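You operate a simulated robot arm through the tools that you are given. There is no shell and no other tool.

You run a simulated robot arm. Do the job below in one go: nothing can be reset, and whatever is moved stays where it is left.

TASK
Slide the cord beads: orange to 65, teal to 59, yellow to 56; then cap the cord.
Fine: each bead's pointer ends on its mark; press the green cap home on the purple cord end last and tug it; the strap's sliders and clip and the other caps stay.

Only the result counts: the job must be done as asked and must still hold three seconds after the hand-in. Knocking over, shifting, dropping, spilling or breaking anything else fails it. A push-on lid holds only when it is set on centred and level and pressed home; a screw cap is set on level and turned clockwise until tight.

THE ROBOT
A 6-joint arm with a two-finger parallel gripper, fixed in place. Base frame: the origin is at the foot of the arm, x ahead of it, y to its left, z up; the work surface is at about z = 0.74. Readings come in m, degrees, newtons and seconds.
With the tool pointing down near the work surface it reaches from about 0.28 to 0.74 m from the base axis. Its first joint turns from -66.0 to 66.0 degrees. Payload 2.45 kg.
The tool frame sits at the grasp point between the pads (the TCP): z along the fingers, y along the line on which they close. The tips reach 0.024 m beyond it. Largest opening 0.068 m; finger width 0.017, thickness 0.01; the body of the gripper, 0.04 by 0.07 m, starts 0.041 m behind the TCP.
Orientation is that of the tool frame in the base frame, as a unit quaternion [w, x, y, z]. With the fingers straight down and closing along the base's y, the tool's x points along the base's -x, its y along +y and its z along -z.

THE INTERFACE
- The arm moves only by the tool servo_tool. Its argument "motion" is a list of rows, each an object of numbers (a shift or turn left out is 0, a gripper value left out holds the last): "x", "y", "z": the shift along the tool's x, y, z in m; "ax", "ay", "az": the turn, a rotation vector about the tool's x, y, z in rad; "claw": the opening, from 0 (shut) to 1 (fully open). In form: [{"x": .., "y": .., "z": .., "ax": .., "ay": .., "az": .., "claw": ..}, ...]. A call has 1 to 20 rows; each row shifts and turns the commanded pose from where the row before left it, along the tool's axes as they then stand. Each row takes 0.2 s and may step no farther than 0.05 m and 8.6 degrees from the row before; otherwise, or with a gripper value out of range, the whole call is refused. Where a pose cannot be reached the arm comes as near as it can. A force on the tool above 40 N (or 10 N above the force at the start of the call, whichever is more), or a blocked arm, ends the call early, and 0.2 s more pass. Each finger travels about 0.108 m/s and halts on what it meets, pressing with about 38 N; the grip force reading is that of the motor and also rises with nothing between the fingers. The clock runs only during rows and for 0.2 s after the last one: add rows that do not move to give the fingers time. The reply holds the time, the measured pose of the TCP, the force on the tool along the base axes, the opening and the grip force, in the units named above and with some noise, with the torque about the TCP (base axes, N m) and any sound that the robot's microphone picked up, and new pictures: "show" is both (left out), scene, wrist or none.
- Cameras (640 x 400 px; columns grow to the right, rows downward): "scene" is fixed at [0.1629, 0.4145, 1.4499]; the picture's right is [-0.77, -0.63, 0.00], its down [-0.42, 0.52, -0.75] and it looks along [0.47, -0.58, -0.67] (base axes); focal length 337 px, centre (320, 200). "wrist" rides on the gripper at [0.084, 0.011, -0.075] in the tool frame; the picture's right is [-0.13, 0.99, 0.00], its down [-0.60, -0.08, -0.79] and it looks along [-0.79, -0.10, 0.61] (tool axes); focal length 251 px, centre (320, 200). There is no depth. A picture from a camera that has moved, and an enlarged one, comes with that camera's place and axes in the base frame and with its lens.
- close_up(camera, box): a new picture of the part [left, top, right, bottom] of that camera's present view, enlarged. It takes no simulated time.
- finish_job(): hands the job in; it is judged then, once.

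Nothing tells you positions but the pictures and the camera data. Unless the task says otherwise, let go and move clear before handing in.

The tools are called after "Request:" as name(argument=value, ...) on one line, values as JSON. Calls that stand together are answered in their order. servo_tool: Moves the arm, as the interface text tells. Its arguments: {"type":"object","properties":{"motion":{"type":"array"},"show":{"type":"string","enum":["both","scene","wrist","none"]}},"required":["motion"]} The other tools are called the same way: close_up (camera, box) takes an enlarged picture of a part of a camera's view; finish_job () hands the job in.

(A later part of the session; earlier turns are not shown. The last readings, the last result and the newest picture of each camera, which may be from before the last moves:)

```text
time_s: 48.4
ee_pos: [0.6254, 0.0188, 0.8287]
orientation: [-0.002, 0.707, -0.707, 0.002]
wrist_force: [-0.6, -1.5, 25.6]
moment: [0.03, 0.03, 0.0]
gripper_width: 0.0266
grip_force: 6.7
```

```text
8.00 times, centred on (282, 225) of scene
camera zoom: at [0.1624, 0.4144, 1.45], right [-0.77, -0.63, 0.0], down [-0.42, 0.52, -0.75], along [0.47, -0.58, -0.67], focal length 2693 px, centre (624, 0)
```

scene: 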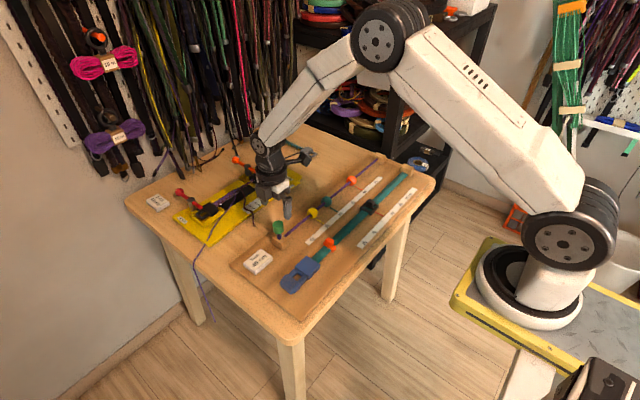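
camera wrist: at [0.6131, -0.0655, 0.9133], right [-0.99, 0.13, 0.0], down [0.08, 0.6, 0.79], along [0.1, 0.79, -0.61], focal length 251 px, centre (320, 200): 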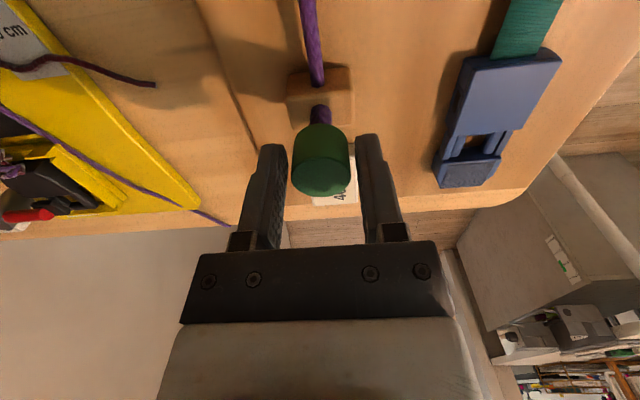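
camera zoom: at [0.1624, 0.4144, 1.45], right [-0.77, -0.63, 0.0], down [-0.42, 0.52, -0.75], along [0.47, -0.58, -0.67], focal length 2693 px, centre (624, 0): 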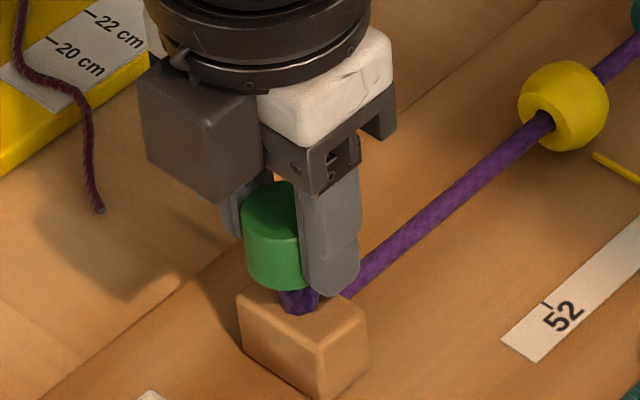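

The force is about 26 N and the grip reading dropped. I'll pause a moment and look before pressing more.

Request:
servo_tool(motion=[{}, {}])

Request:
close_up(camera="wrist", box=[200, 90, 460, 250])

Request:
close_up(camera="scene", box=[262, 212, 302, 252])

```text
time_s: 49.0
ee_pos: [0.6263, 0.0199, 0.8294]
orientation: [-0.003, 0.708, -0.707, 0.003]
wrist_force: [3.2, -0.8, 25.0]
moment: [0.01, 0.05, 0.01]
gripper_width: 0.0256
grip_force: 37.7
camera wrist: at [0.614, -0.0646, 0.9031], right [-0.99, 0.13, -0.01], down [0.07, 0.6, 0.79], along [0.11, 0.79, -0.61], focal length 251 px, centre (320, 200)
```

scene: 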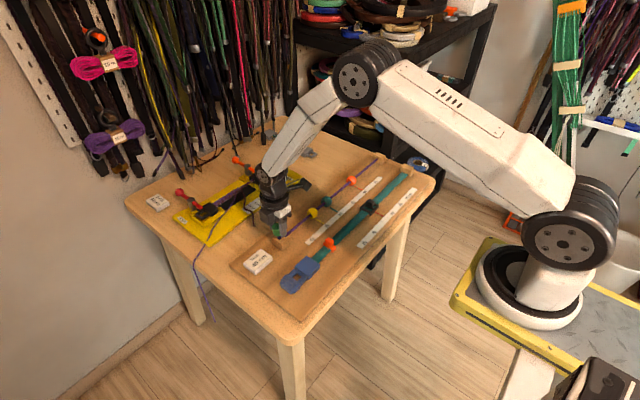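
wrist: 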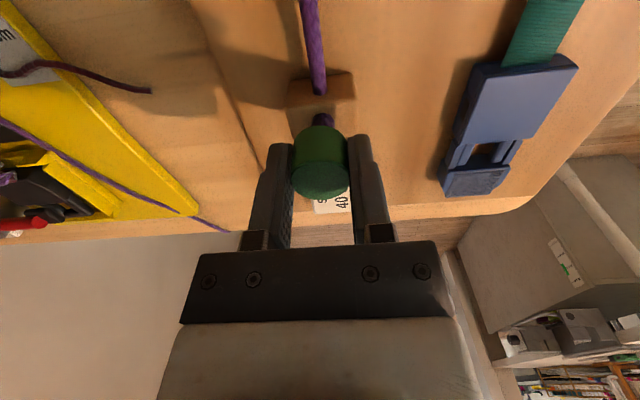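

```text
2.46 times, centred on (330, 170) of wrist
camera zoom: at [0.614, -0.0646, 0.9031], right [-0.99, 0.13, -0.01], down [0.07, 0.6, 0.79], along [0.11, 0.79, -0.61], focal length 619 px, centre (295, 274)
```

zoom: 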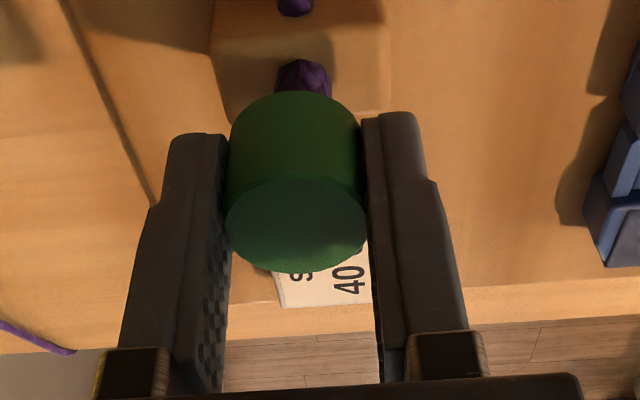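

```text
10.00 times, centred on (282, 232) of scene
camera zoom: at [0.1625, 0.4145, 1.45], right [-0.77, -0.63, 0.0], down [-0.42, 0.52, -0.75], along [0.47, -0.58, -0.67], focal length 3366 px, centre (700, -120)
```

zoom: 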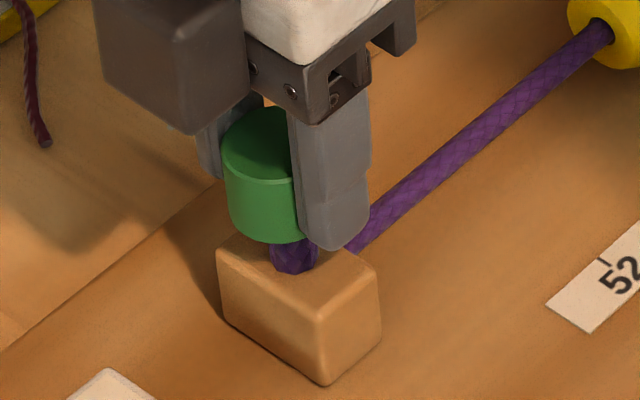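

The fingers are slipping on the cap at about 25 N, so side grip alone won't finish the press. I'll let go, rise, shut the fingers and press down on the cap's top centre.

Request:
servo_tool(motion=[{"claw": 0.45}, {"claw": 0.6}, {"claw": 1.0}, {}, {}, {"z": -0.02}, {"z": -0.02}, {"z": -0.015}, {}], show="wrist")

Request:
close_up(camera="scene", box=[262, 212, 302, 252])

Request:
close_up(camera="wrist", box=[200, 50, 460, 210])

```text
time_s: 51.0
ee_pos: [0.6258, 0.02, 0.8829]
orientation: [-0.001, 0.707, -0.707, 0.0]
wrist_force: [-0.5, -0.5, 0.6]
moment: [0.0, -0.02, 0.0]
gripper_width: 0.0682
grip_force: 0.0
camera wrist: at [0.6133, -0.065, 0.9568], right [-0.99, 0.13, 0.0], down [0.08, 0.6, 0.79], along [0.1, 0.79, -0.61], focal length 251 px, centre (320, 200)
```

wrist: 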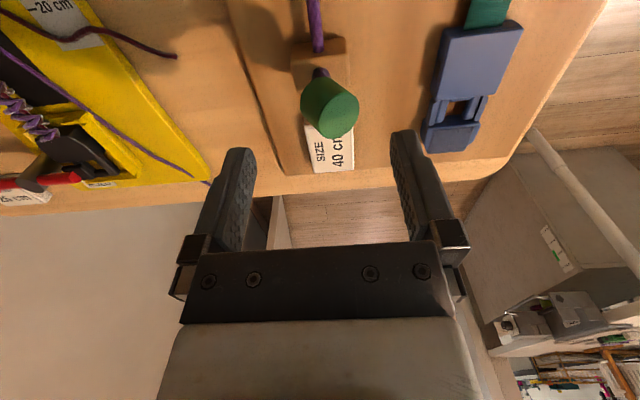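

```text
10.00 times, centred on (282, 232) of scene
camera zoom: at [0.1629, 0.4145, 1.4499], right [-0.77, -0.63, 0.0], down [-0.42, 0.52, -0.75], along [0.47, -0.58, -0.67], focal length 3366 px, centre (700, -120)
```

zoom: 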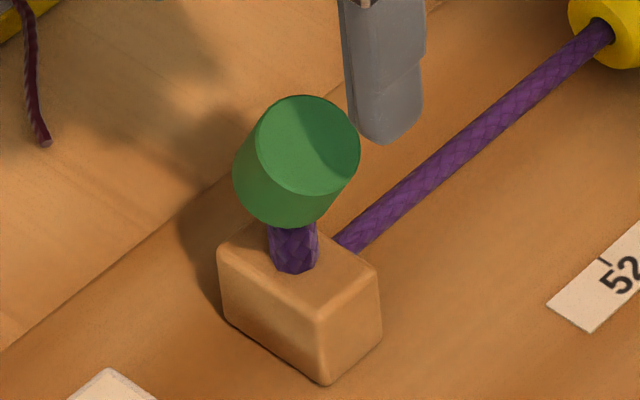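

```text
2.46 times, centred on (330, 130) of wrist
camera zoom: at [0.6133, -0.065, 0.9568], right [-0.99, 0.13, 0.0], down [0.08, 0.6, 0.79], along [0.1, 0.79, -0.61], focal length 619 px, centre (295, 372)
```

zoom: 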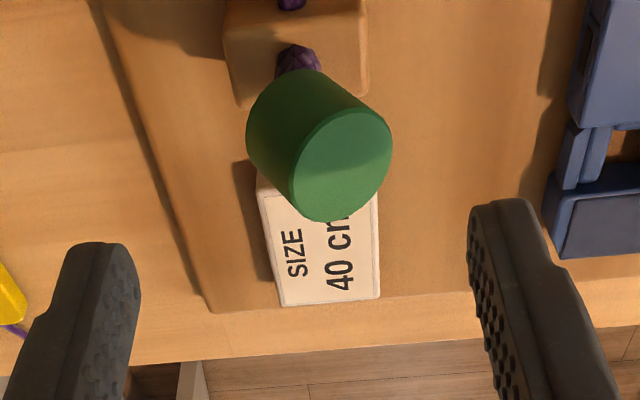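

The cap has tipped about 20° towards -x after the release, so it is not seated. I'll take enlarged pictures to understand how it sits before I straighten it.

Request:
close_up(camera="wrist", box=[285, 30, 375, 150])

Request:
close_up(camera="scene", box=[272, 218, 302, 242])

```text
3.33 times, centred on (330, 90) of wrist
camera zoom: at [0.6133, -0.065, 0.9568], right [-0.99, 0.13, 0.0], down [0.08, 0.6, 0.79], along [0.1, 0.79, -0.61], focal length 838 px, centre (287, 567)
```

zoom: 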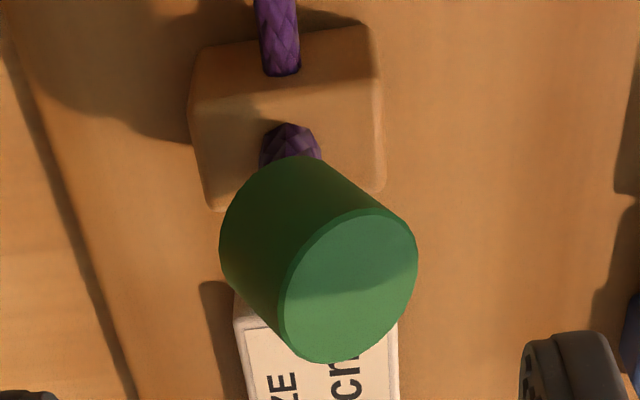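

```text
16.00 times, centred on (287, 230) of scene
camera zoom: at [0.1629, 0.4145, 1.4499], right [-0.77, -0.63, 0.0], down [-0.42, 0.52, -0.75], along [0.47, -0.58, -0.67], focal length 5386 px, centre (848, -280)
```

zoom: 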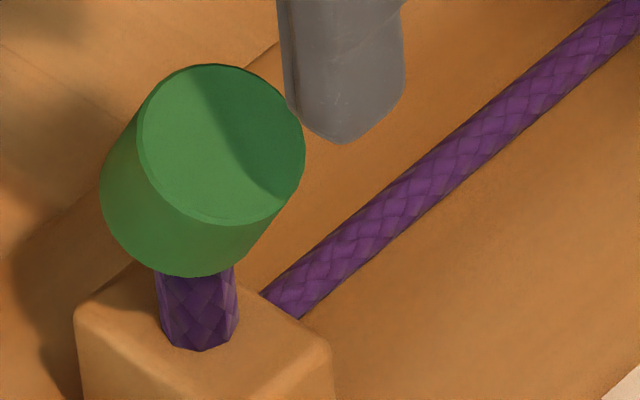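

The cap is loose and tipped in the x–z plane, so closing the flat pads along x should stand it upright again. I'll lower with the fingers open, then close slowly over its full height.

Request:
servo_tool(motion=[{"z": 0.02}, {"z": 0.02}, {"z": 0.012}, {}, {}], show="none")

Request:
close_up(camera="wrist", box=[200, 90, 460, 250])

Request:
close_up(camera="scene", box=[262, 212, 302, 252])

```text
time_s: 52.2
ee_pos: [0.6262, 0.0184, 0.8315]
orientation: [0.0, -0.707, 0.707, 0.0]
wrist_force: [-0.1, -0.1, -0.1]
moment: [-0.04, -0.02, -0.02]
gripper_width: 0.0677
grip_force: 0.0
```

```text
2.46 times, centred on (330, 170) of wrist
camera zoom: at [0.6138, -0.0648, 0.9058], right [-0.99, 0.13, 0.0], down [0.08, 0.6, 0.79], along [0.1, 0.79, -0.61], focal length 619 px, centre (295, 274)
```

zoom: 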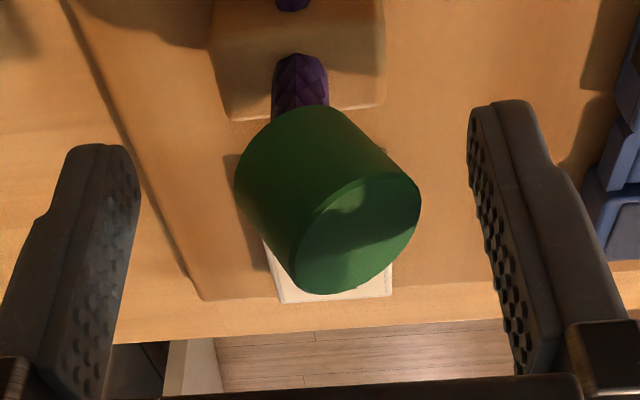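

```text
10.00 times, centred on (282, 232) of scene
camera zoom: at [0.1629, 0.4145, 1.4499], right [-0.77, -0.63, 0.0], down [-0.42, 0.52, -0.75], along [0.47, -0.58, -0.67], focal length 3366 px, centre (700, -120)
```

zoom: 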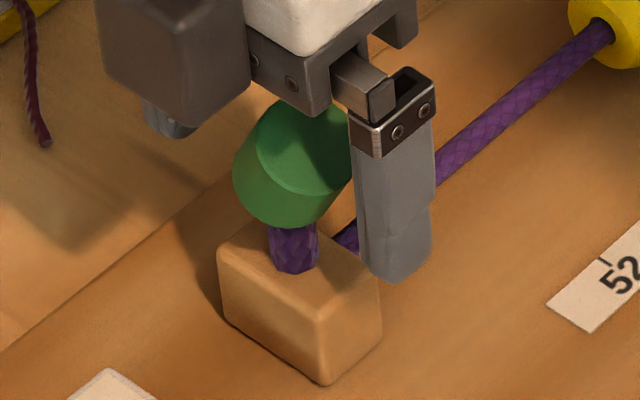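

The open fingers straddle the tipped cap. I'll close in slow stages to bring it upright.

Request:
servo_tool(motion=[{"claw": 0.75}, {"claw": 0.65}, {"claw": 0.55}, {"claw": 0.5}, {"claw": 0.46}, {}], show="none")

Request:
close_up(camera="wrist", box=[200, 90, 460, 250])

Request:
close_up(camera="scene", box=[262, 212, 302, 252])

```text
time_s: 53.6
ee_pos: [0.6265, 0.0194, 0.8307]
orientation: [0.0, -0.707, 0.707, -0.001]
wrist_force: [-0.1, -0.2, 0.4]
moment: [0.01, 0.02, 0.0]
gripper_width: 0.0313
grip_force: 0.0
```

```text
2.46 times, centred on (330, 170) of wrist
camera zoom: at [0.6137, -0.0648, 0.9059], right [-0.99, 0.13, 0.0], down [0.08, 0.6, 0.79], along [0.1, 0.79, -0.61], focal length 619 px, centre (295, 274)
```

zoom: 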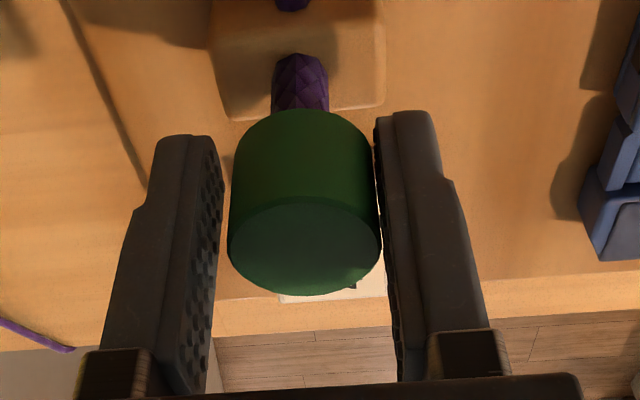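

```text
10.00 times, centred on (282, 232) of scene
camera zoom: at [0.1629, 0.4145, 1.4499], right [-0.77, -0.63, 0.0], down [-0.42, 0.52, -0.75], along [0.47, -0.58, -0.67], focal length 3366 px, centre (700, -120)
```

zoom: 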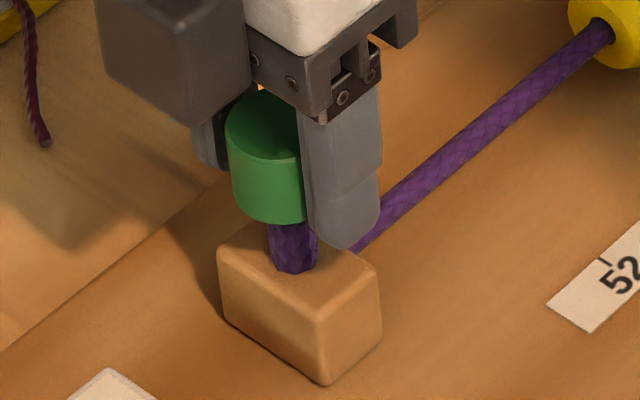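

The cap is upright again at its starting height. I'll grip it fully to square it up, then check.

Request:
servo_tool(motion=[{"y": 0.0006, "claw": 0.44}, {"claw": 0.42}, {"claw": 0.4}, {"claw": 0.36}, {}, {}], show="none")

Request:
close_up(camera="wrist", box=[200, 90, 460, 250])

Request:
close_up(camera="scene", box=[262, 212, 302, 252])

```text
time_s: 55.0
ee_pos: [0.6248, 0.0192, 0.8309]
orientation: [0.0, 0.707, -0.707, 0.0]
wrist_force: [-0.8, 0.7, 0.3]
moment: [0.0, -0.01, 0.02]
gripper_width: 0.0258
grip_force: 38.5
```

```text
2.46 times, centred on (330, 170) of wrist
camera zoom: at [0.613, -0.0649, 0.9057], right [-0.99, 0.13, 0.0], down [0.08, 0.6, 0.79], along [0.1, 0.79, -0.61], focal length 619 px, centre (295, 274)
```

zoom: 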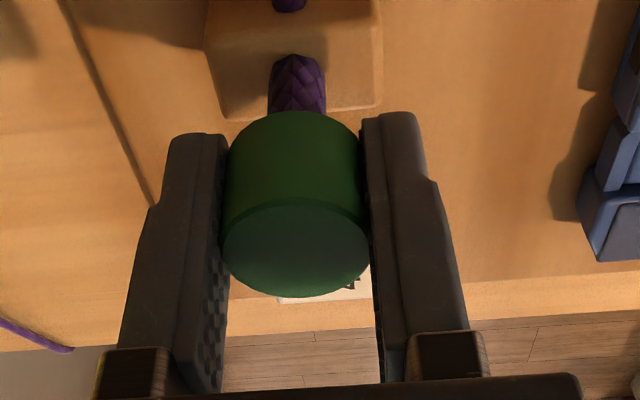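

```text
10.00 times, centred on (282, 232) of scene
camera zoom: at [0.1629, 0.4145, 1.4499], right [-0.77, -0.63, 0.0], down [-0.42, 0.52, -0.75], along [0.47, -0.58, -0.67], focal length 3366 px, centre (700, -120)
```

zoom: 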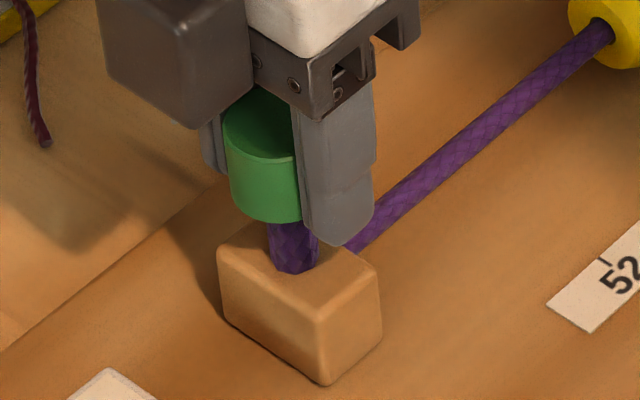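

The cap is squared up in the grip. I'll zoom in to compare its centring over the stub with the starting picture before pressing.

Request:
close_up(camera="scene", box=[272, 218, 302, 242])

Request:
close_up(camera="wrist", box=[275, 90, 365, 220])

```text
16.00 times, centred on (287, 230) of scene
camera zoom: at [0.1629, 0.4145, 1.4499], right [-0.77, -0.63, 0.0], down [-0.42, 0.52, -0.75], along [0.47, -0.58, -0.67], focal length 5386 px, centre (848, -280)
```

zoom: 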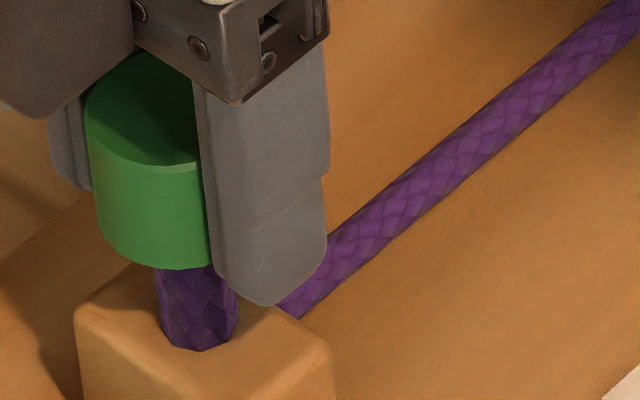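

```text
3.08 times, centred on (320, 155) of wrist
camera zoom: at [0.613, -0.0649, 0.9057], right [-0.99, 0.13, 0.0], down [0.08, 0.6, 0.79], along [0.1, 0.79, -0.61], focal length 774 px, centre (320, 338)
```

zoom: 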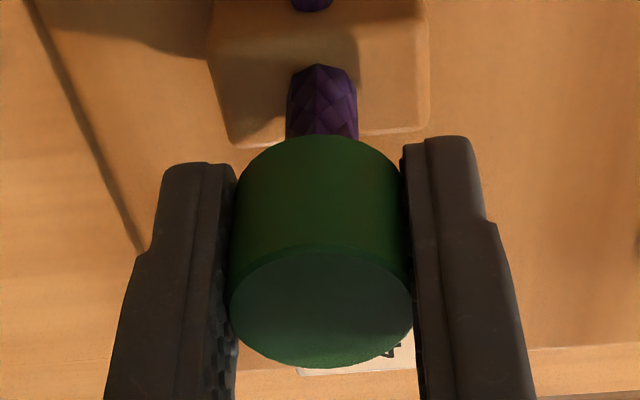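

The cap is back in its original upright position. I'll slide it down through the free part of its travel, about 6 mm at low force, then let go while unloaded.

Request:
servo_tool(motion=[{"z": 0.001}, {"z": 0.001}, {"z": 0.001}, {"z": 0.001}, {"z": 0.001}, {}], show="none")

Request:
close_up(camera="scene", box=[272, 218, 302, 242])

Request:
close_up(camera="wrist", box=[275, 90, 365, 220])

```text
time_s: 56.4
ee_pos: [0.6261, 0.0195, 0.826]
orientation: [-0.001, 0.707, -0.707, 0.0]
wrist_force: [0.0, 0.2, 1.0]
moment: [-0.01, 0.0, 0.0]
gripper_width: 0.0259
grip_force: 38.2
```

```text
16.00 times, centred on (287, 230) of scene
camera zoom: at [0.1629, 0.4145, 1.4499], right [-0.77, -0.63, 0.0], down [-0.42, 0.52, -0.75], along [0.47, -0.58, -0.67], focal length 5386 px, centre (848, -280)
```

zoom: 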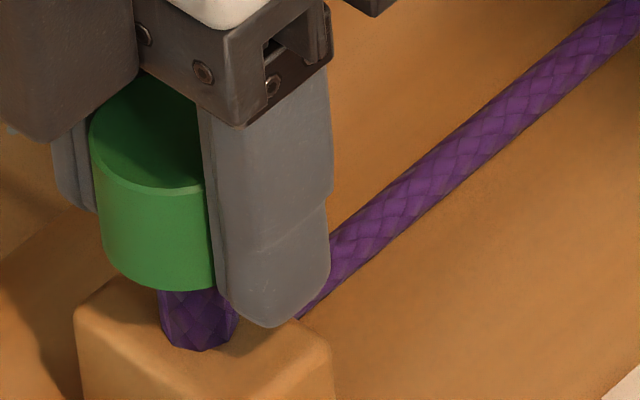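

```text
3.08 times, centred on (320, 155) of wrist
camera zoom: at [0.6129, -0.0651, 0.9004], right [-0.99, 0.13, 0.0], down [0.08, 0.6, 0.79], along [0.1, 0.79, -0.61], focal length 774 px, centre (320, 338)
```

zoom: 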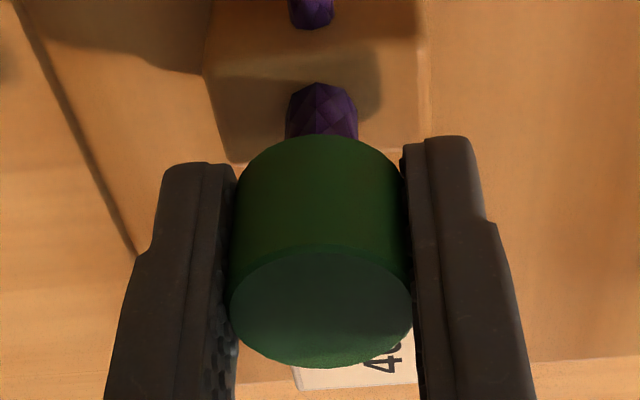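

It moved freely. I'll take one more small step to find where it starts to resist.

Request:
servo_tool(motion=[{"z": 0.0007}, {"z": 0.0007}, {}], show="none")

```text
time_s: 57.2
ee_pos: [0.6243, 0.0199, 0.8238]
orientation: [0.0, -0.707, 0.707, -0.001]
wrist_force: [0.6, -0.1, 0.5]
moment: [0.0, 0.0, 0.0]
gripper_width: 0.0257
grip_force: 38.1
```

Request:
servo_tool(motion=[{"z": 0.0005}, {"z": 0.0005}, {}], show="none")

Request:
close_up(camera="scene", box=[272, 218, 302, 242])

```text
time_s: 58.0
ee_pos: [0.626, 0.0194, 0.8248]
orientation: [-0.001, 0.707, -0.707, 0.001]
wrist_force: [0.5, -0.7, 0.1]
moment: [-0.02, -0.01, 0.0]
gripper_width: 0.026
grip_force: 38.0
```

```text
16.00 times, centred on (287, 230) of scene
camera zoom: at [0.1629, 0.4145, 1.4499], right [-0.77, -0.63, 0.0], down [-0.42, 0.52, -0.75], along [0.47, -0.58, -0.67], focal length 5386 px, centre (848, -280)
```

zoom: 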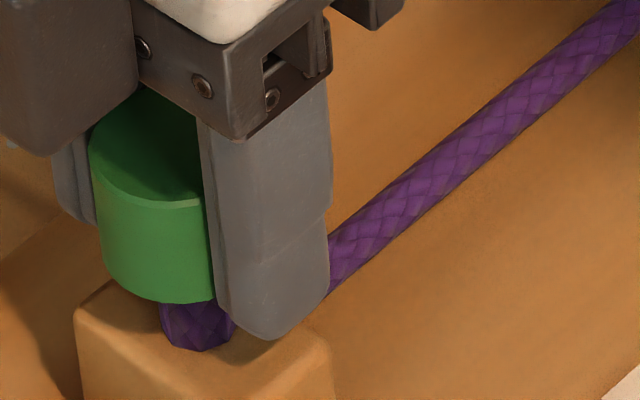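

The cap is now lower than where it jammed before, and still at almost no force, so the earlier stop was a misalignment. I'll continue down.

Request:
servo_tool(motion=[{"z": 0.0007}, {"z": 0.0007}, {"z": 0.0006}, {}], show="none")

Request:
close_up(camera="scene", box=[272, 218, 302, 242])

Request:
close_up(camera="wrist", box=[275, 90, 365, 220])

```text
time_s: 59.0
ee_pos: [0.6249, 0.0198, 0.8231]
orientation: [0.001, -0.707, 0.707, -0.002]
wrist_force: [-2.6, -1.2, 17.7]
moment: [0.04, -0.01, 0.04]
gripper_width: 0.026
grip_force: 37.7
```

```text
16.00 times, centred on (287, 230) of scene
camera zoom: at [0.1625, 0.4144, 1.45], right [-0.77, -0.63, 0.0], down [-0.42, 0.52, -0.75], along [0.47, -0.58, -0.67], focal length 5386 px, centre (848, -280)
```

zoom: 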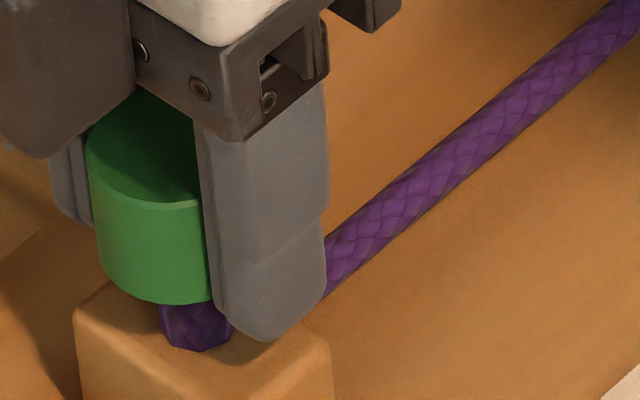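

```text
3.08 times, centred on (320, 155) of wrist
camera zoom: at [0.6131, -0.0646, 0.8972], right [-0.99, 0.13, -0.01], down [0.07, 0.6, 0.79], along [0.11, 0.79, -0.61], focal length 774 px, centre (320, 338)
```

zoom: 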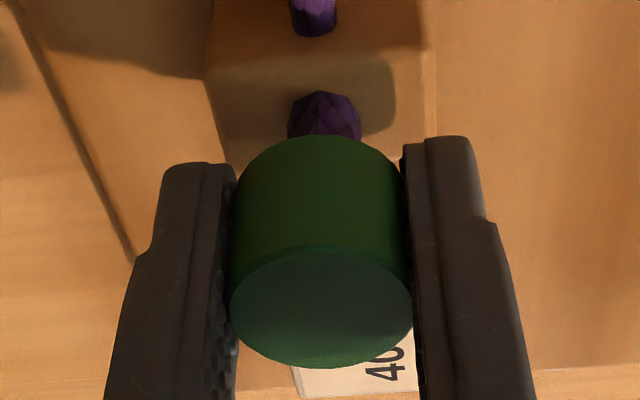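

It has reached the stop at about 18 N. I'll relax the load to near zero before opening so the cap is not kicked over this time.

Request:
servo_tool(motion=[{"z": -0.0007}, {"z": -0.0006}, {}], show="none")

```text
time_s: 59.8
ee_pos: [0.6244, 0.0203, 0.8223]
orientation: [0.002, -0.707, 0.707, -0.001]
wrist_force: [5.3, -0.6, 8.4]
moment: [0.03, -0.01, 0.01]
gripper_width: 0.0259
grip_force: 37.9
```

Request:
servo_tool(motion=[{"z": -0.0005}, {"z": -0.0003}, {}], show="none")

```text
time_s: 60.6
ee_pos: [0.6252, 0.02, 0.823]
orientation: [0.0, 0.707, -0.707, 0.0]
wrist_force: [-0.3, 0.2, 5.4]
moment: [0.01, 0.02, 0.0]
gripper_width: 0.0256
grip_force: 38.1
```

Request:
servo_tool(motion=[{"z": -0.0004}, {"z": -0.0003}, {}], show="none")

```text
time_s: 61.4
ee_pos: [0.6248, 0.0199, 0.8237]
orientation: [-0.001, 0.707, -0.707, 0.001]
wrist_force: [0.0, 0.7, 0.5]
moment: [0.04, 0.01, -0.01]
gripper_width: 0.0257
grip_force: 38.5
```

The load is near zero. I'll open the fingers very gradually.

Request:
servo_tool(motion=[{"claw": 0.38}, {"claw": 0.39}, {"claw": 0.4}, {"claw": 0.41}, {"claw": 0.42}, {"claw": 0.43}, {"claw": 0.45}, {"claw": 0.48}, {}], show="none")

Request:
close_up(camera="wrist", box=[200, 90, 460, 250])

Request:
close_up(camera="scene", box=[272, 218, 302, 242])

```text
time_s: 63.4
ee_pos: [0.6257, 0.0193, 0.8247]
orientation: [-0.001, 0.707, -0.707, 0.001]
wrist_force: [-0.5, 0.9, -0.2]
moment: [0.03, -0.01, 0.0]
gripper_width: 0.0326
grip_force: 0.2
```

```text
2.46 times, centred on (330, 170) of wrist
camera zoom: at [0.6131, -0.0641, 0.8985], right [-0.99, 0.13, 0.0], down [0.08, 0.6, 0.79], along [0.1, 0.79, -0.61], focal length 619 px, centre (295, 274)
```

zoom: 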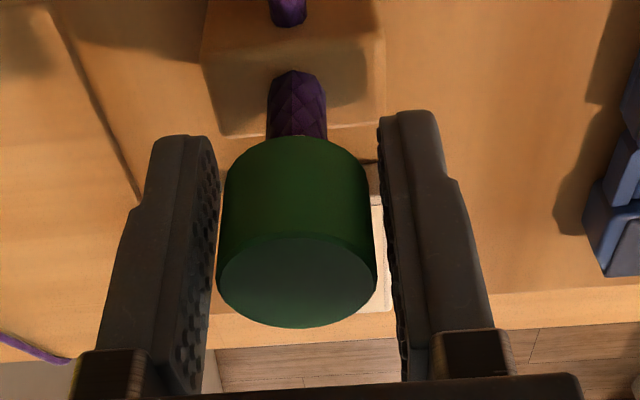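

```text
16.00 times, centred on (287, 230) of scene
camera zoom: at [0.1629, 0.4145, 1.4499], right [-0.77, -0.63, 0.0], down [-0.42, 0.52, -0.75], along [0.47, -0.58, -0.67], focal length 5386 px, centre (848, -280)
```

zoom: 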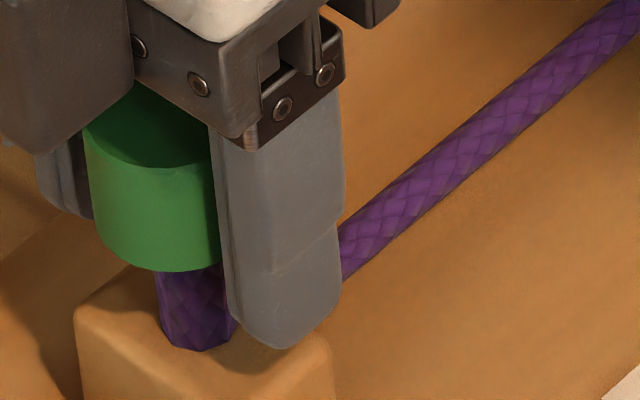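

The cap sprang back up to its starting height when freed, so the first 7 mm is just the springy cord stub sinking. The real press-on starts at that stop. The cap is still upright, so I'll open fully and see that it stays level.

Request:
servo_tool(motion=[{"claw": 0.52}, {"claw": 0.6}, {"claw": 0.8}, {"claw": 1.0}, {}, {}], show="none")

Request:
close_up(camera="wrist", box=[200, 90, 460, 250])

Request:
close_up(camera="scene", box=[272, 218, 302, 242])

```text
time_s: 64.8
ee_pos: [0.6239, 0.0206, 0.8237]
orientation: [0.0, -0.707, 0.707, -0.001]
wrist_force: [-0.1, -0.8, -0.2]
moment: [-0.01, -0.01, -0.01]
gripper_width: 0.068
grip_force: 0.1
```

```text
2.46 times, centred on (330, 170) of wrist
camera zoom: at [0.6131, -0.0641, 0.8985], right [-0.99, 0.13, 0.0], down [0.08, 0.6, 0.79], along [0.1, 0.79, -0.61], focal length 619 px, centre (295, 274)
```

zoom: 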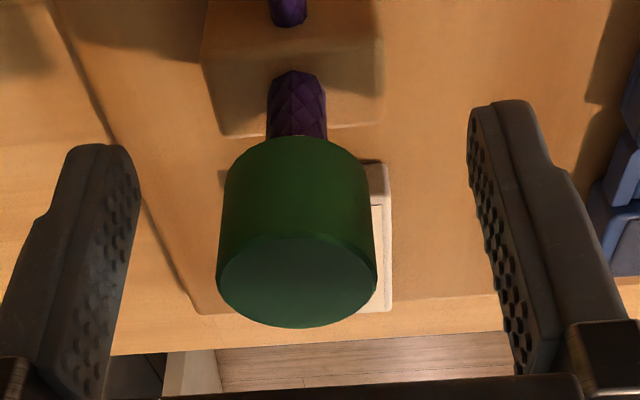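

```text
16.00 times, centred on (287, 230) of scene
camera zoom: at [0.1629, 0.4145, 1.4499], right [-0.77, -0.63, 0.0], down [-0.42, 0.52, -0.75], along [0.47, -0.58, -0.67], focal length 5386 px, centre (848, -280)
```

zoom: 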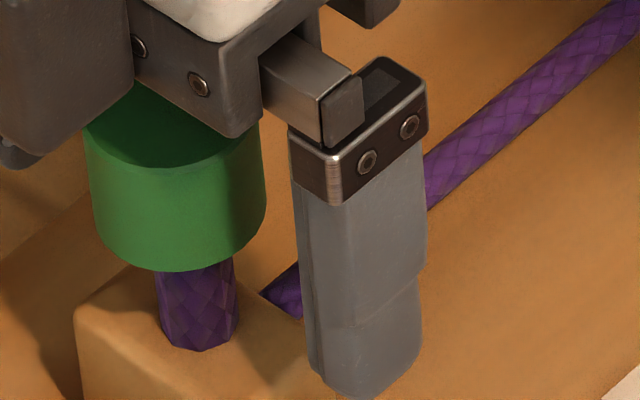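

The cap stands upright and free. I'll rise, bring the fingers nearly together so both tips span the cap's top, and then press from above.

Request:
servo_tool(motion=[{"z": -0.02}, {"z": -0.02}, {"z": -0.015}, {"claw": 0.6}, {"claw": 0.3}, {"claw": 0.1}, {}, {}], show="wrist")

Request:
close_up(camera="wrist", box=[200, 60, 460, 220])

Request:
close_up(camera="scene", box=[262, 202, 302, 242])

```text
time_s: 66.6
ee_pos: [0.6256, 0.0195, 0.8791]
orientation: [0.001, -0.707, 0.707, -0.001]
wrist_force: [0.7, 0.2, -0.7]
moment: [-0.01, -0.02, 0.01]
gripper_width: 0.0068
grip_force: 0.1
camera wrist: at [0.6138, -0.064, 0.9541], right [-0.99, 0.13, 0.0], down [0.08, 0.6, 0.79], along [0.1, 0.79, -0.61], focal length 251 px, centre (320, 200)
```

wrist: 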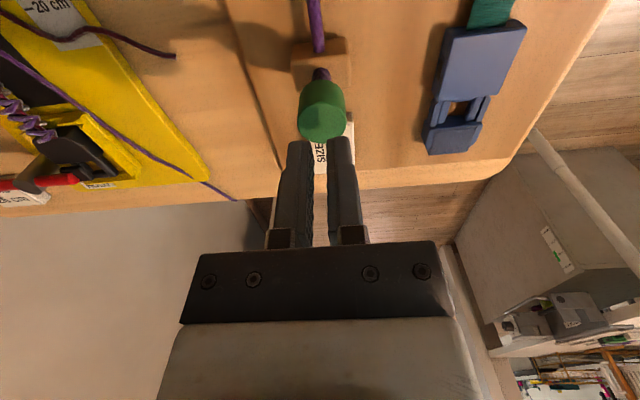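

```text
2.46 times, centred on (330, 140) of wrist
camera zoom: at [0.6138, -0.064, 0.9541], right [-0.99, 0.13, 0.0], down [0.08, 0.6, 0.79], along [0.1, 0.79, -0.61], focal length 619 px, centre (295, 348)
```

zoom: 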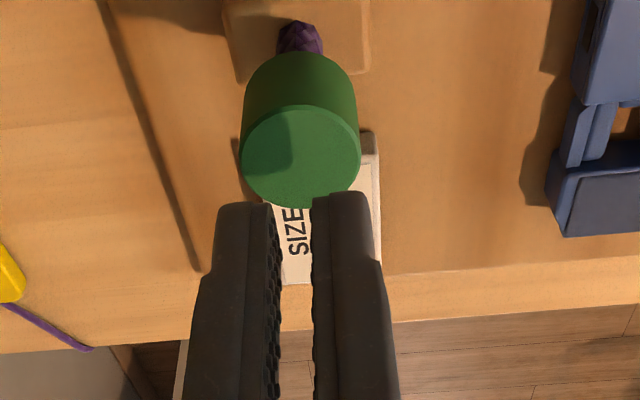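

```text
10.00 times, centred on (282, 222) of scene
camera zoom: at [0.1629, 0.4145, 1.4499], right [-0.77, -0.63, 0.0], down [-0.42, 0.52, -0.75], along [0.47, -0.58, -0.67], focal length 3366 px, centre (700, -20)
```

zoom: 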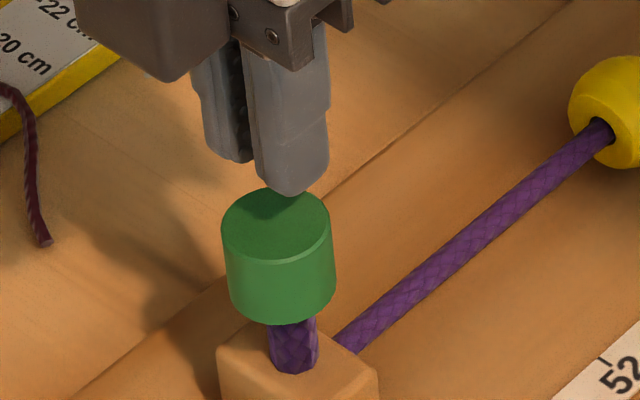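

Both tips are over the cap's top and it is level. I'll nudge under a millimetre to centre, then come down slowly to contact.

Request:
servo_tool(motion=[{"x": -0.0005, "y": 0.0006, "z": 0.008}, {"z": 0.006}, {"z": 0.003}, {"z": 0.002}, {"z": 0.001}, {}], show="none")

Request:
close_up(camera="wrist", box=[200, 60, 460, 220])

Request:
close_up(camera="scene", box=[262, 202, 302, 242])

```text
time_s: 68.0
ee_pos: [0.6263, 0.02, 0.8594]
orientation: [0.002, -0.707, 0.707, -0.001]
wrist_force: [-1.4, -0.4, 4.9]
moment: [0.02, 0.05, 0.0]
gripper_width: 0.0073
grip_force: 0.2
```

```text
2.46 times, centred on (330, 140) of wrist
camera zoom: at [0.6126, -0.0642, 0.9343], right [-0.99, 0.13, 0.0], down [0.08, 0.6, 0.79], along [0.1, 0.79, -0.61], focal length 619 px, centre (295, 348)
```

zoom: 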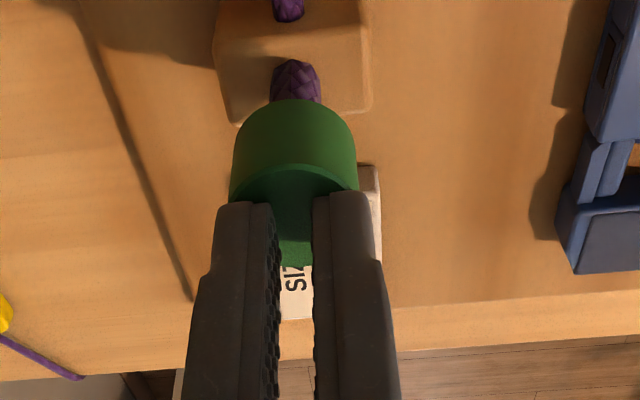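

```text
10.00 times, centred on (282, 222) of scene
camera zoom: at [0.1628, 0.4145, 1.4499], right [-0.77, -0.63, 0.0], down [-0.42, 0.52, -0.75], along [0.47, -0.58, -0.67], focal length 3366 px, centre (700, -20)
```

zoom: 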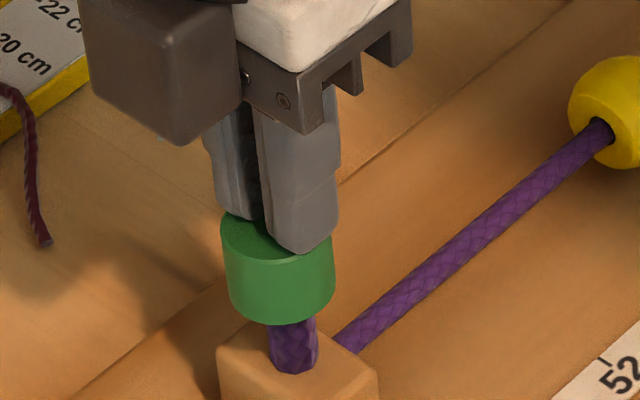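

The tips are on the cap's top with about 5 N. I'll press further in half-millimetre steps, watching the tilt and listening for a click.

Request:
servo_tool(motion=[{"z": 0.0005}, {"z": 0.0005}, {}], show="none")

Request:
close_up(camera="scene", box=[262, 202, 302, 242])

Request:
close_up(camera="wrist", box=[200, 60, 460, 220])

```text
time_s: 68.8
ee_pos: [0.6252, 0.0189, 0.8578]
orientation: [0.001, -0.707, 0.708, -0.001]
wrist_force: [0.6, -0.1, 0.7]
moment: [0.0, -0.02, 0.03]
gripper_width: 0.0073
grip_force: 0.0
```

```text
10.00 times, centred on (282, 222) of scene
camera zoom: at [0.1629, 0.4145, 1.4499], right [-0.77, -0.63, 0.0], down [-0.42, 0.52, -0.75], along [0.47, -0.58, -0.67], focal length 3366 px, centre (700, -20)
```

zoom: 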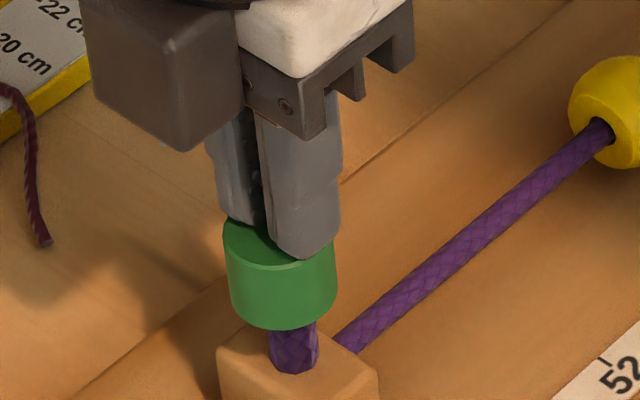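

```text
2.46 times, centred on (330, 140) of wrist
camera zoom: at [0.6121, -0.0642, 0.9327], right [-0.99, 0.13, 0.0], down [0.08, 0.6, 0.79], along [0.1, 0.79, -0.61], focal length 619 px, centre (295, 348)
```

zoom: 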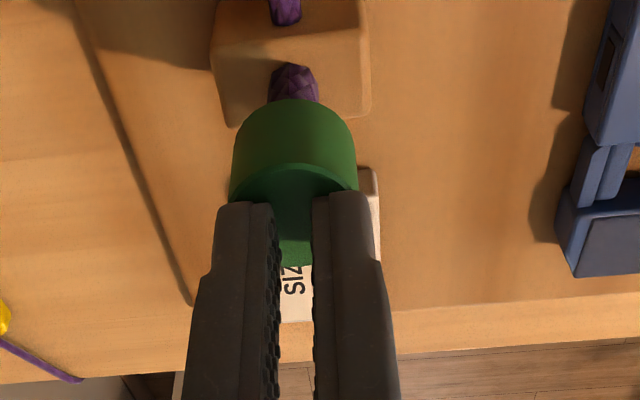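

The cap is sinking level with low force, as before. I'll continue down to the stop.

Request:
servo_tool(motion=[{"z": 0.001}, {"z": 0.001}, {"z": 0.001}, {"z": 0.001}, {}], show="none")

Request:
close_up(camera="scene", box=[262, 202, 302, 242])

Request:
close_up(camera="wrist", box=[200, 60, 460, 220])

```text
time_s: 70.0
ee_pos: [0.6256, 0.0197, 0.8551]
orientation: [-0.001, 0.708, -0.707, 0.001]
wrist_force: [-0.4, 0.3, 1.1]
moment: [-0.02, -0.02, 0.02]
gripper_width: 0.0071
grip_force: 0.1
```

```text
10.00 times, centred on (282, 222) of scene
camera zoom: at [0.1629, 0.4145, 1.4499], right [-0.77, -0.63, 0.0], down [-0.42, 0.52, -0.75], along [0.47, -0.58, -0.67], focal length 3366 px, centre (700, -20)
```

zoom: 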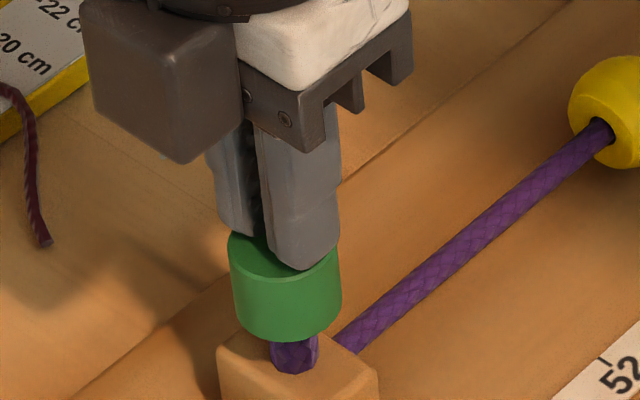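

```text
2.46 times, centred on (330, 140) of wrist
camera zoom: at [0.6127, -0.0641, 0.9283], right [-0.99, 0.13, 0.0], down [0.08, 0.6, 0.79], along [0.1, 0.79, -0.61], focal length 619 px, centre (295, 348)
```

zoom: 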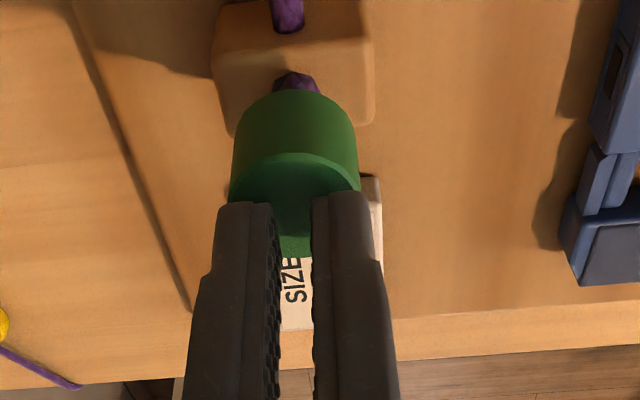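

The cap seems to be drifting slightly towards -y as it sinks. I'll zoom in to see whether it is tilting before adding force.

Request:
close_up(camera="scene", box=[272, 218, 302, 242])

Request:
close_up(camera="wrist", box=[280, 80, 370, 180])

```text
16.00 times, centred on (287, 230) of scene
camera zoom: at [0.1629, 0.4145, 1.4499], right [-0.77, -0.63, 0.0], down [-0.42, 0.52, -0.75], along [0.47, -0.58, -0.67], focal length 5386 px, centre (848, -280)
```

zoom: 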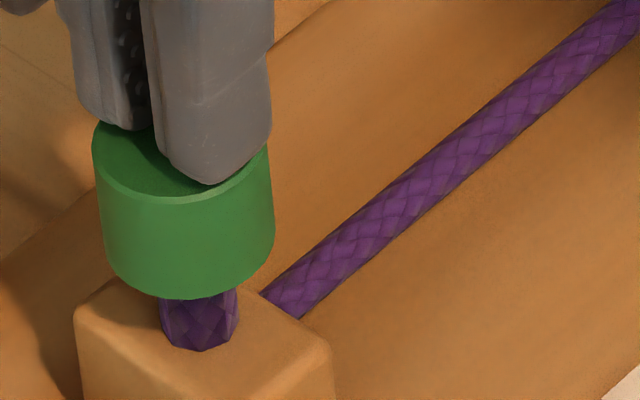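

```text
4.00 times, centred on (325, 130) of wrist
camera zoom: at [0.6127, -0.0641, 0.9283], right [-0.99, 0.13, 0.0], down [0.08, 0.6, 0.79], along [0.1, 0.79, -0.61], focal length 1006 px, centre (300, 480)
```

zoom: 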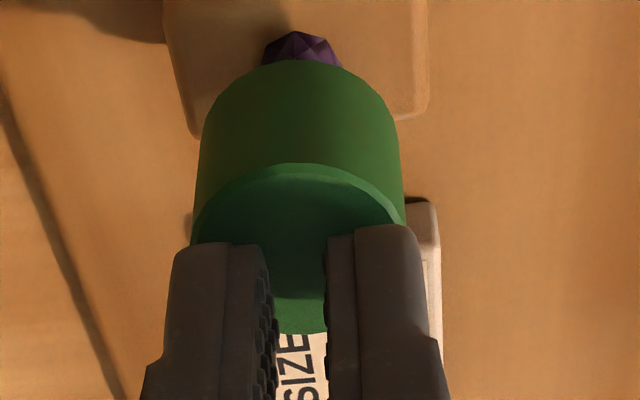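

The cap is still level and close to the stub's axis. I'll keep pressing down to the stop in small steps.

Request:
servo_tool(motion=[{"z": 0.0007}, {"z": 0.0007}, {"z": 0.0006}, {}], show="none")

Request:
close_up(camera="scene", box=[272, 218, 302, 242])

Request:
close_up(camera="wrist", box=[280, 80, 370, 180])

```text
time_s: 71.0
ee_pos: [0.6243, 0.0206, 0.8519]
orientation: [0.001, -0.707, 0.707, -0.001]
wrist_force: [-2.4, 0.3, 7.6]
moment: [0.0, 0.07, -0.03]
gripper_width: 0.007
grip_force: 0.0
```

```text
16.00 times, centred on (287, 230) of scene
camera zoom: at [0.1627, 0.4145, 1.4499], right [-0.77, -0.63, 0.0], down [-0.42, 0.52, -0.75], along [0.47, -0.58, -0.67], focal length 5386 px, centre (848, -280)
```

zoom: 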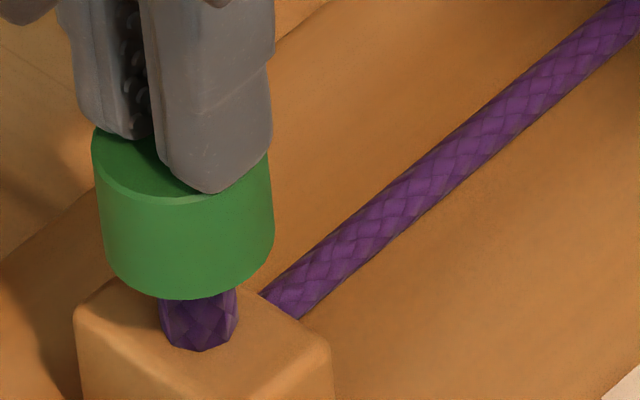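

```text
4.00 times, centred on (325, 130) of wrist
camera zoom: at [0.6124, -0.0639, 0.9267], right [-0.99, 0.13, 0.0], down [0.08, 0.6, 0.79], along [0.1, 0.79, -0.61], focal length 1006 px, centre (300, 480)
```

zoom: 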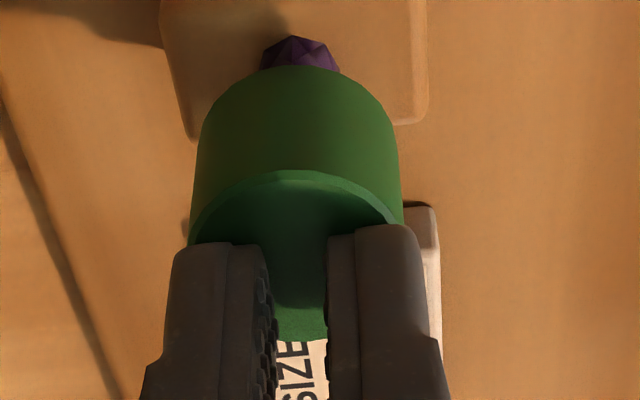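

The tips have caught up with the cap, which is resting at the lower stop and reads about 8 N. I'll press harder in small steps.

Request:
servo_tool(motion=[{"z": 0.0006}, {"z": 0.0006}, {}], show="none")

Request:
close_up(camera="scene", box=[272, 218, 302, 242])

```text
time_s: 71.8
ee_pos: [0.6242, 0.0198, 0.8517]
orientation: [-0.001, 0.707, -0.707, 0.002]
wrist_force: [-5.5, 0.9, 21.2]
moment: [0.04, 0.16, -0.02]
gripper_width: 0.0072
grip_force: 0.8
```

```text
16.00 times, centred on (287, 230) of scene
camera zoom: at [0.1623, 0.4145, 1.45], right [-0.77, -0.63, 0.0], down [-0.42, 0.52, -0.75], along [0.47, -0.58, -0.67], focal length 5386 px, centre (848, -280)
```

zoom: 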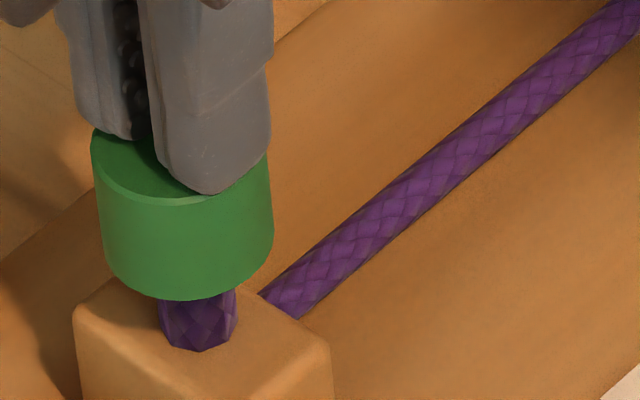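

Request:
servo_tool(motion=[{"z": 0.0005}, {"z": 0.0005}, {}, {}], show="none")

Request:
close_up(camera="scene", box=[272, 218, 302, 242])

Request:
close_up(camera="wrist", box=[280, 80, 370, 180])

```text
time_s: 72.8
ee_pos: [0.6249, 0.0204, 0.8505]
orientation: [-0.002, 0.708, -0.707, 0.002]
wrist_force: [-8.8, -0.2, 34.5]
moment: [-0.02, 0.24, 0.02]
gripper_width: 0.0071
grip_force: 0.5
```

```text
16.00 times, centred on (287, 230) of scene
camera zoom: at [0.162, 0.4145, 1.45], right [-0.77, -0.63, 0.0], down [-0.42, 0.52, -0.75], along [0.47, -0.58, -0.67], focal length 5386 px, centre (848, -280)
```

zoom: 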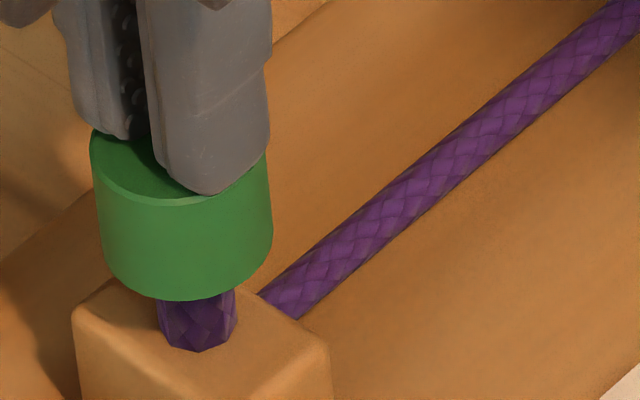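

```text
4.00 times, centred on (325, 130) of wrist
camera zoom: at [0.6127, -0.0639, 0.926], right [-0.99, 0.13, -0.01], down [0.07, 0.6, 0.79], along [0.11, 0.79, -0.61], focal length 1006 px, centre (300, 480)
```

zoom: 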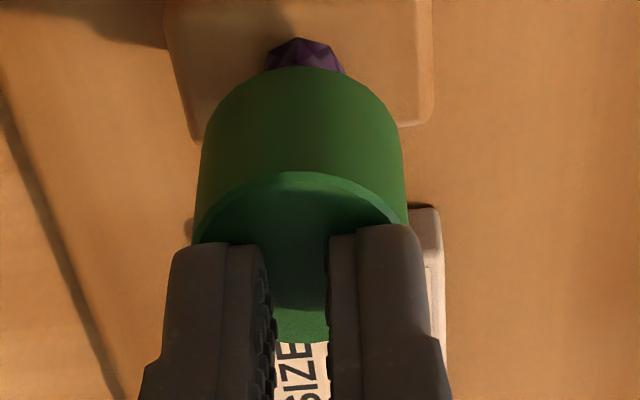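

At 34 N the cap stays level on a hard stop and sinks no further. I'll lift off gently and see whether it stays down.

Request:
servo_tool(motion=[{"z": -0.001}, {"z": -0.001}, {"z": -0.001}, {"z": -0.002}, {}], show="none")

Request:
close_up(camera="scene", box=[272, 218, 302, 242])

Request:
close_up(camera="wrist", box=[280, 80, 370, 180])

```text
time_s: 74.0
ee_pos: [0.6253, 0.0206, 0.8536]
orientation: [0.0, 0.707, -0.707, 0.0]
wrist_force: [-0.4, -0.4, 0.4]
moment: [0.0, 0.0, -0.04]
gripper_width: 0.0067
grip_force: 0.0
```

```text
16.00 times, centred on (287, 230) of scene
camera zoom: at [0.1629, 0.4145, 1.4499], right [-0.77, -0.63, 0.0], down [-0.42, 0.52, -0.75], along [0.47, -0.58, -0.67], focal length 5386 px, centre (848, -280)
```

zoom: 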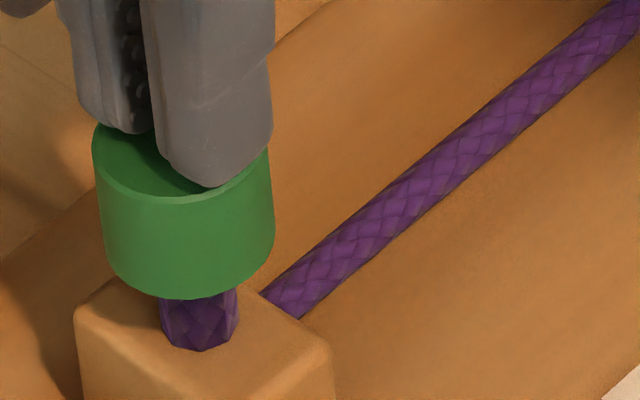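

```text
4.00 times, centred on (325, 130) of wrist
camera zoom: at [0.6119, -0.0633, 0.929], right [-0.99, 0.13, 0.0], down [0.08, 0.6, 0.79], along [0.1, 0.79, -0.61], focal length 1006 px, centre (300, 480)
```

zoom: 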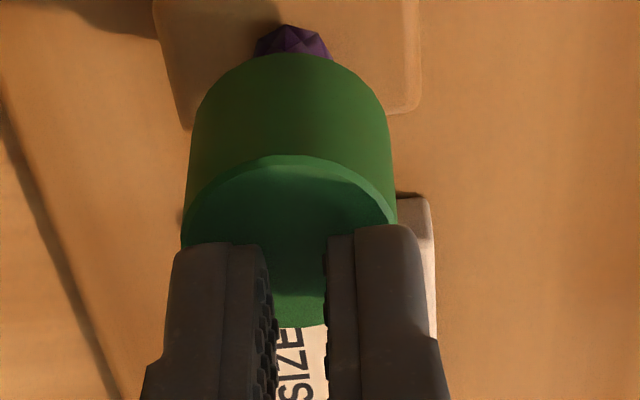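

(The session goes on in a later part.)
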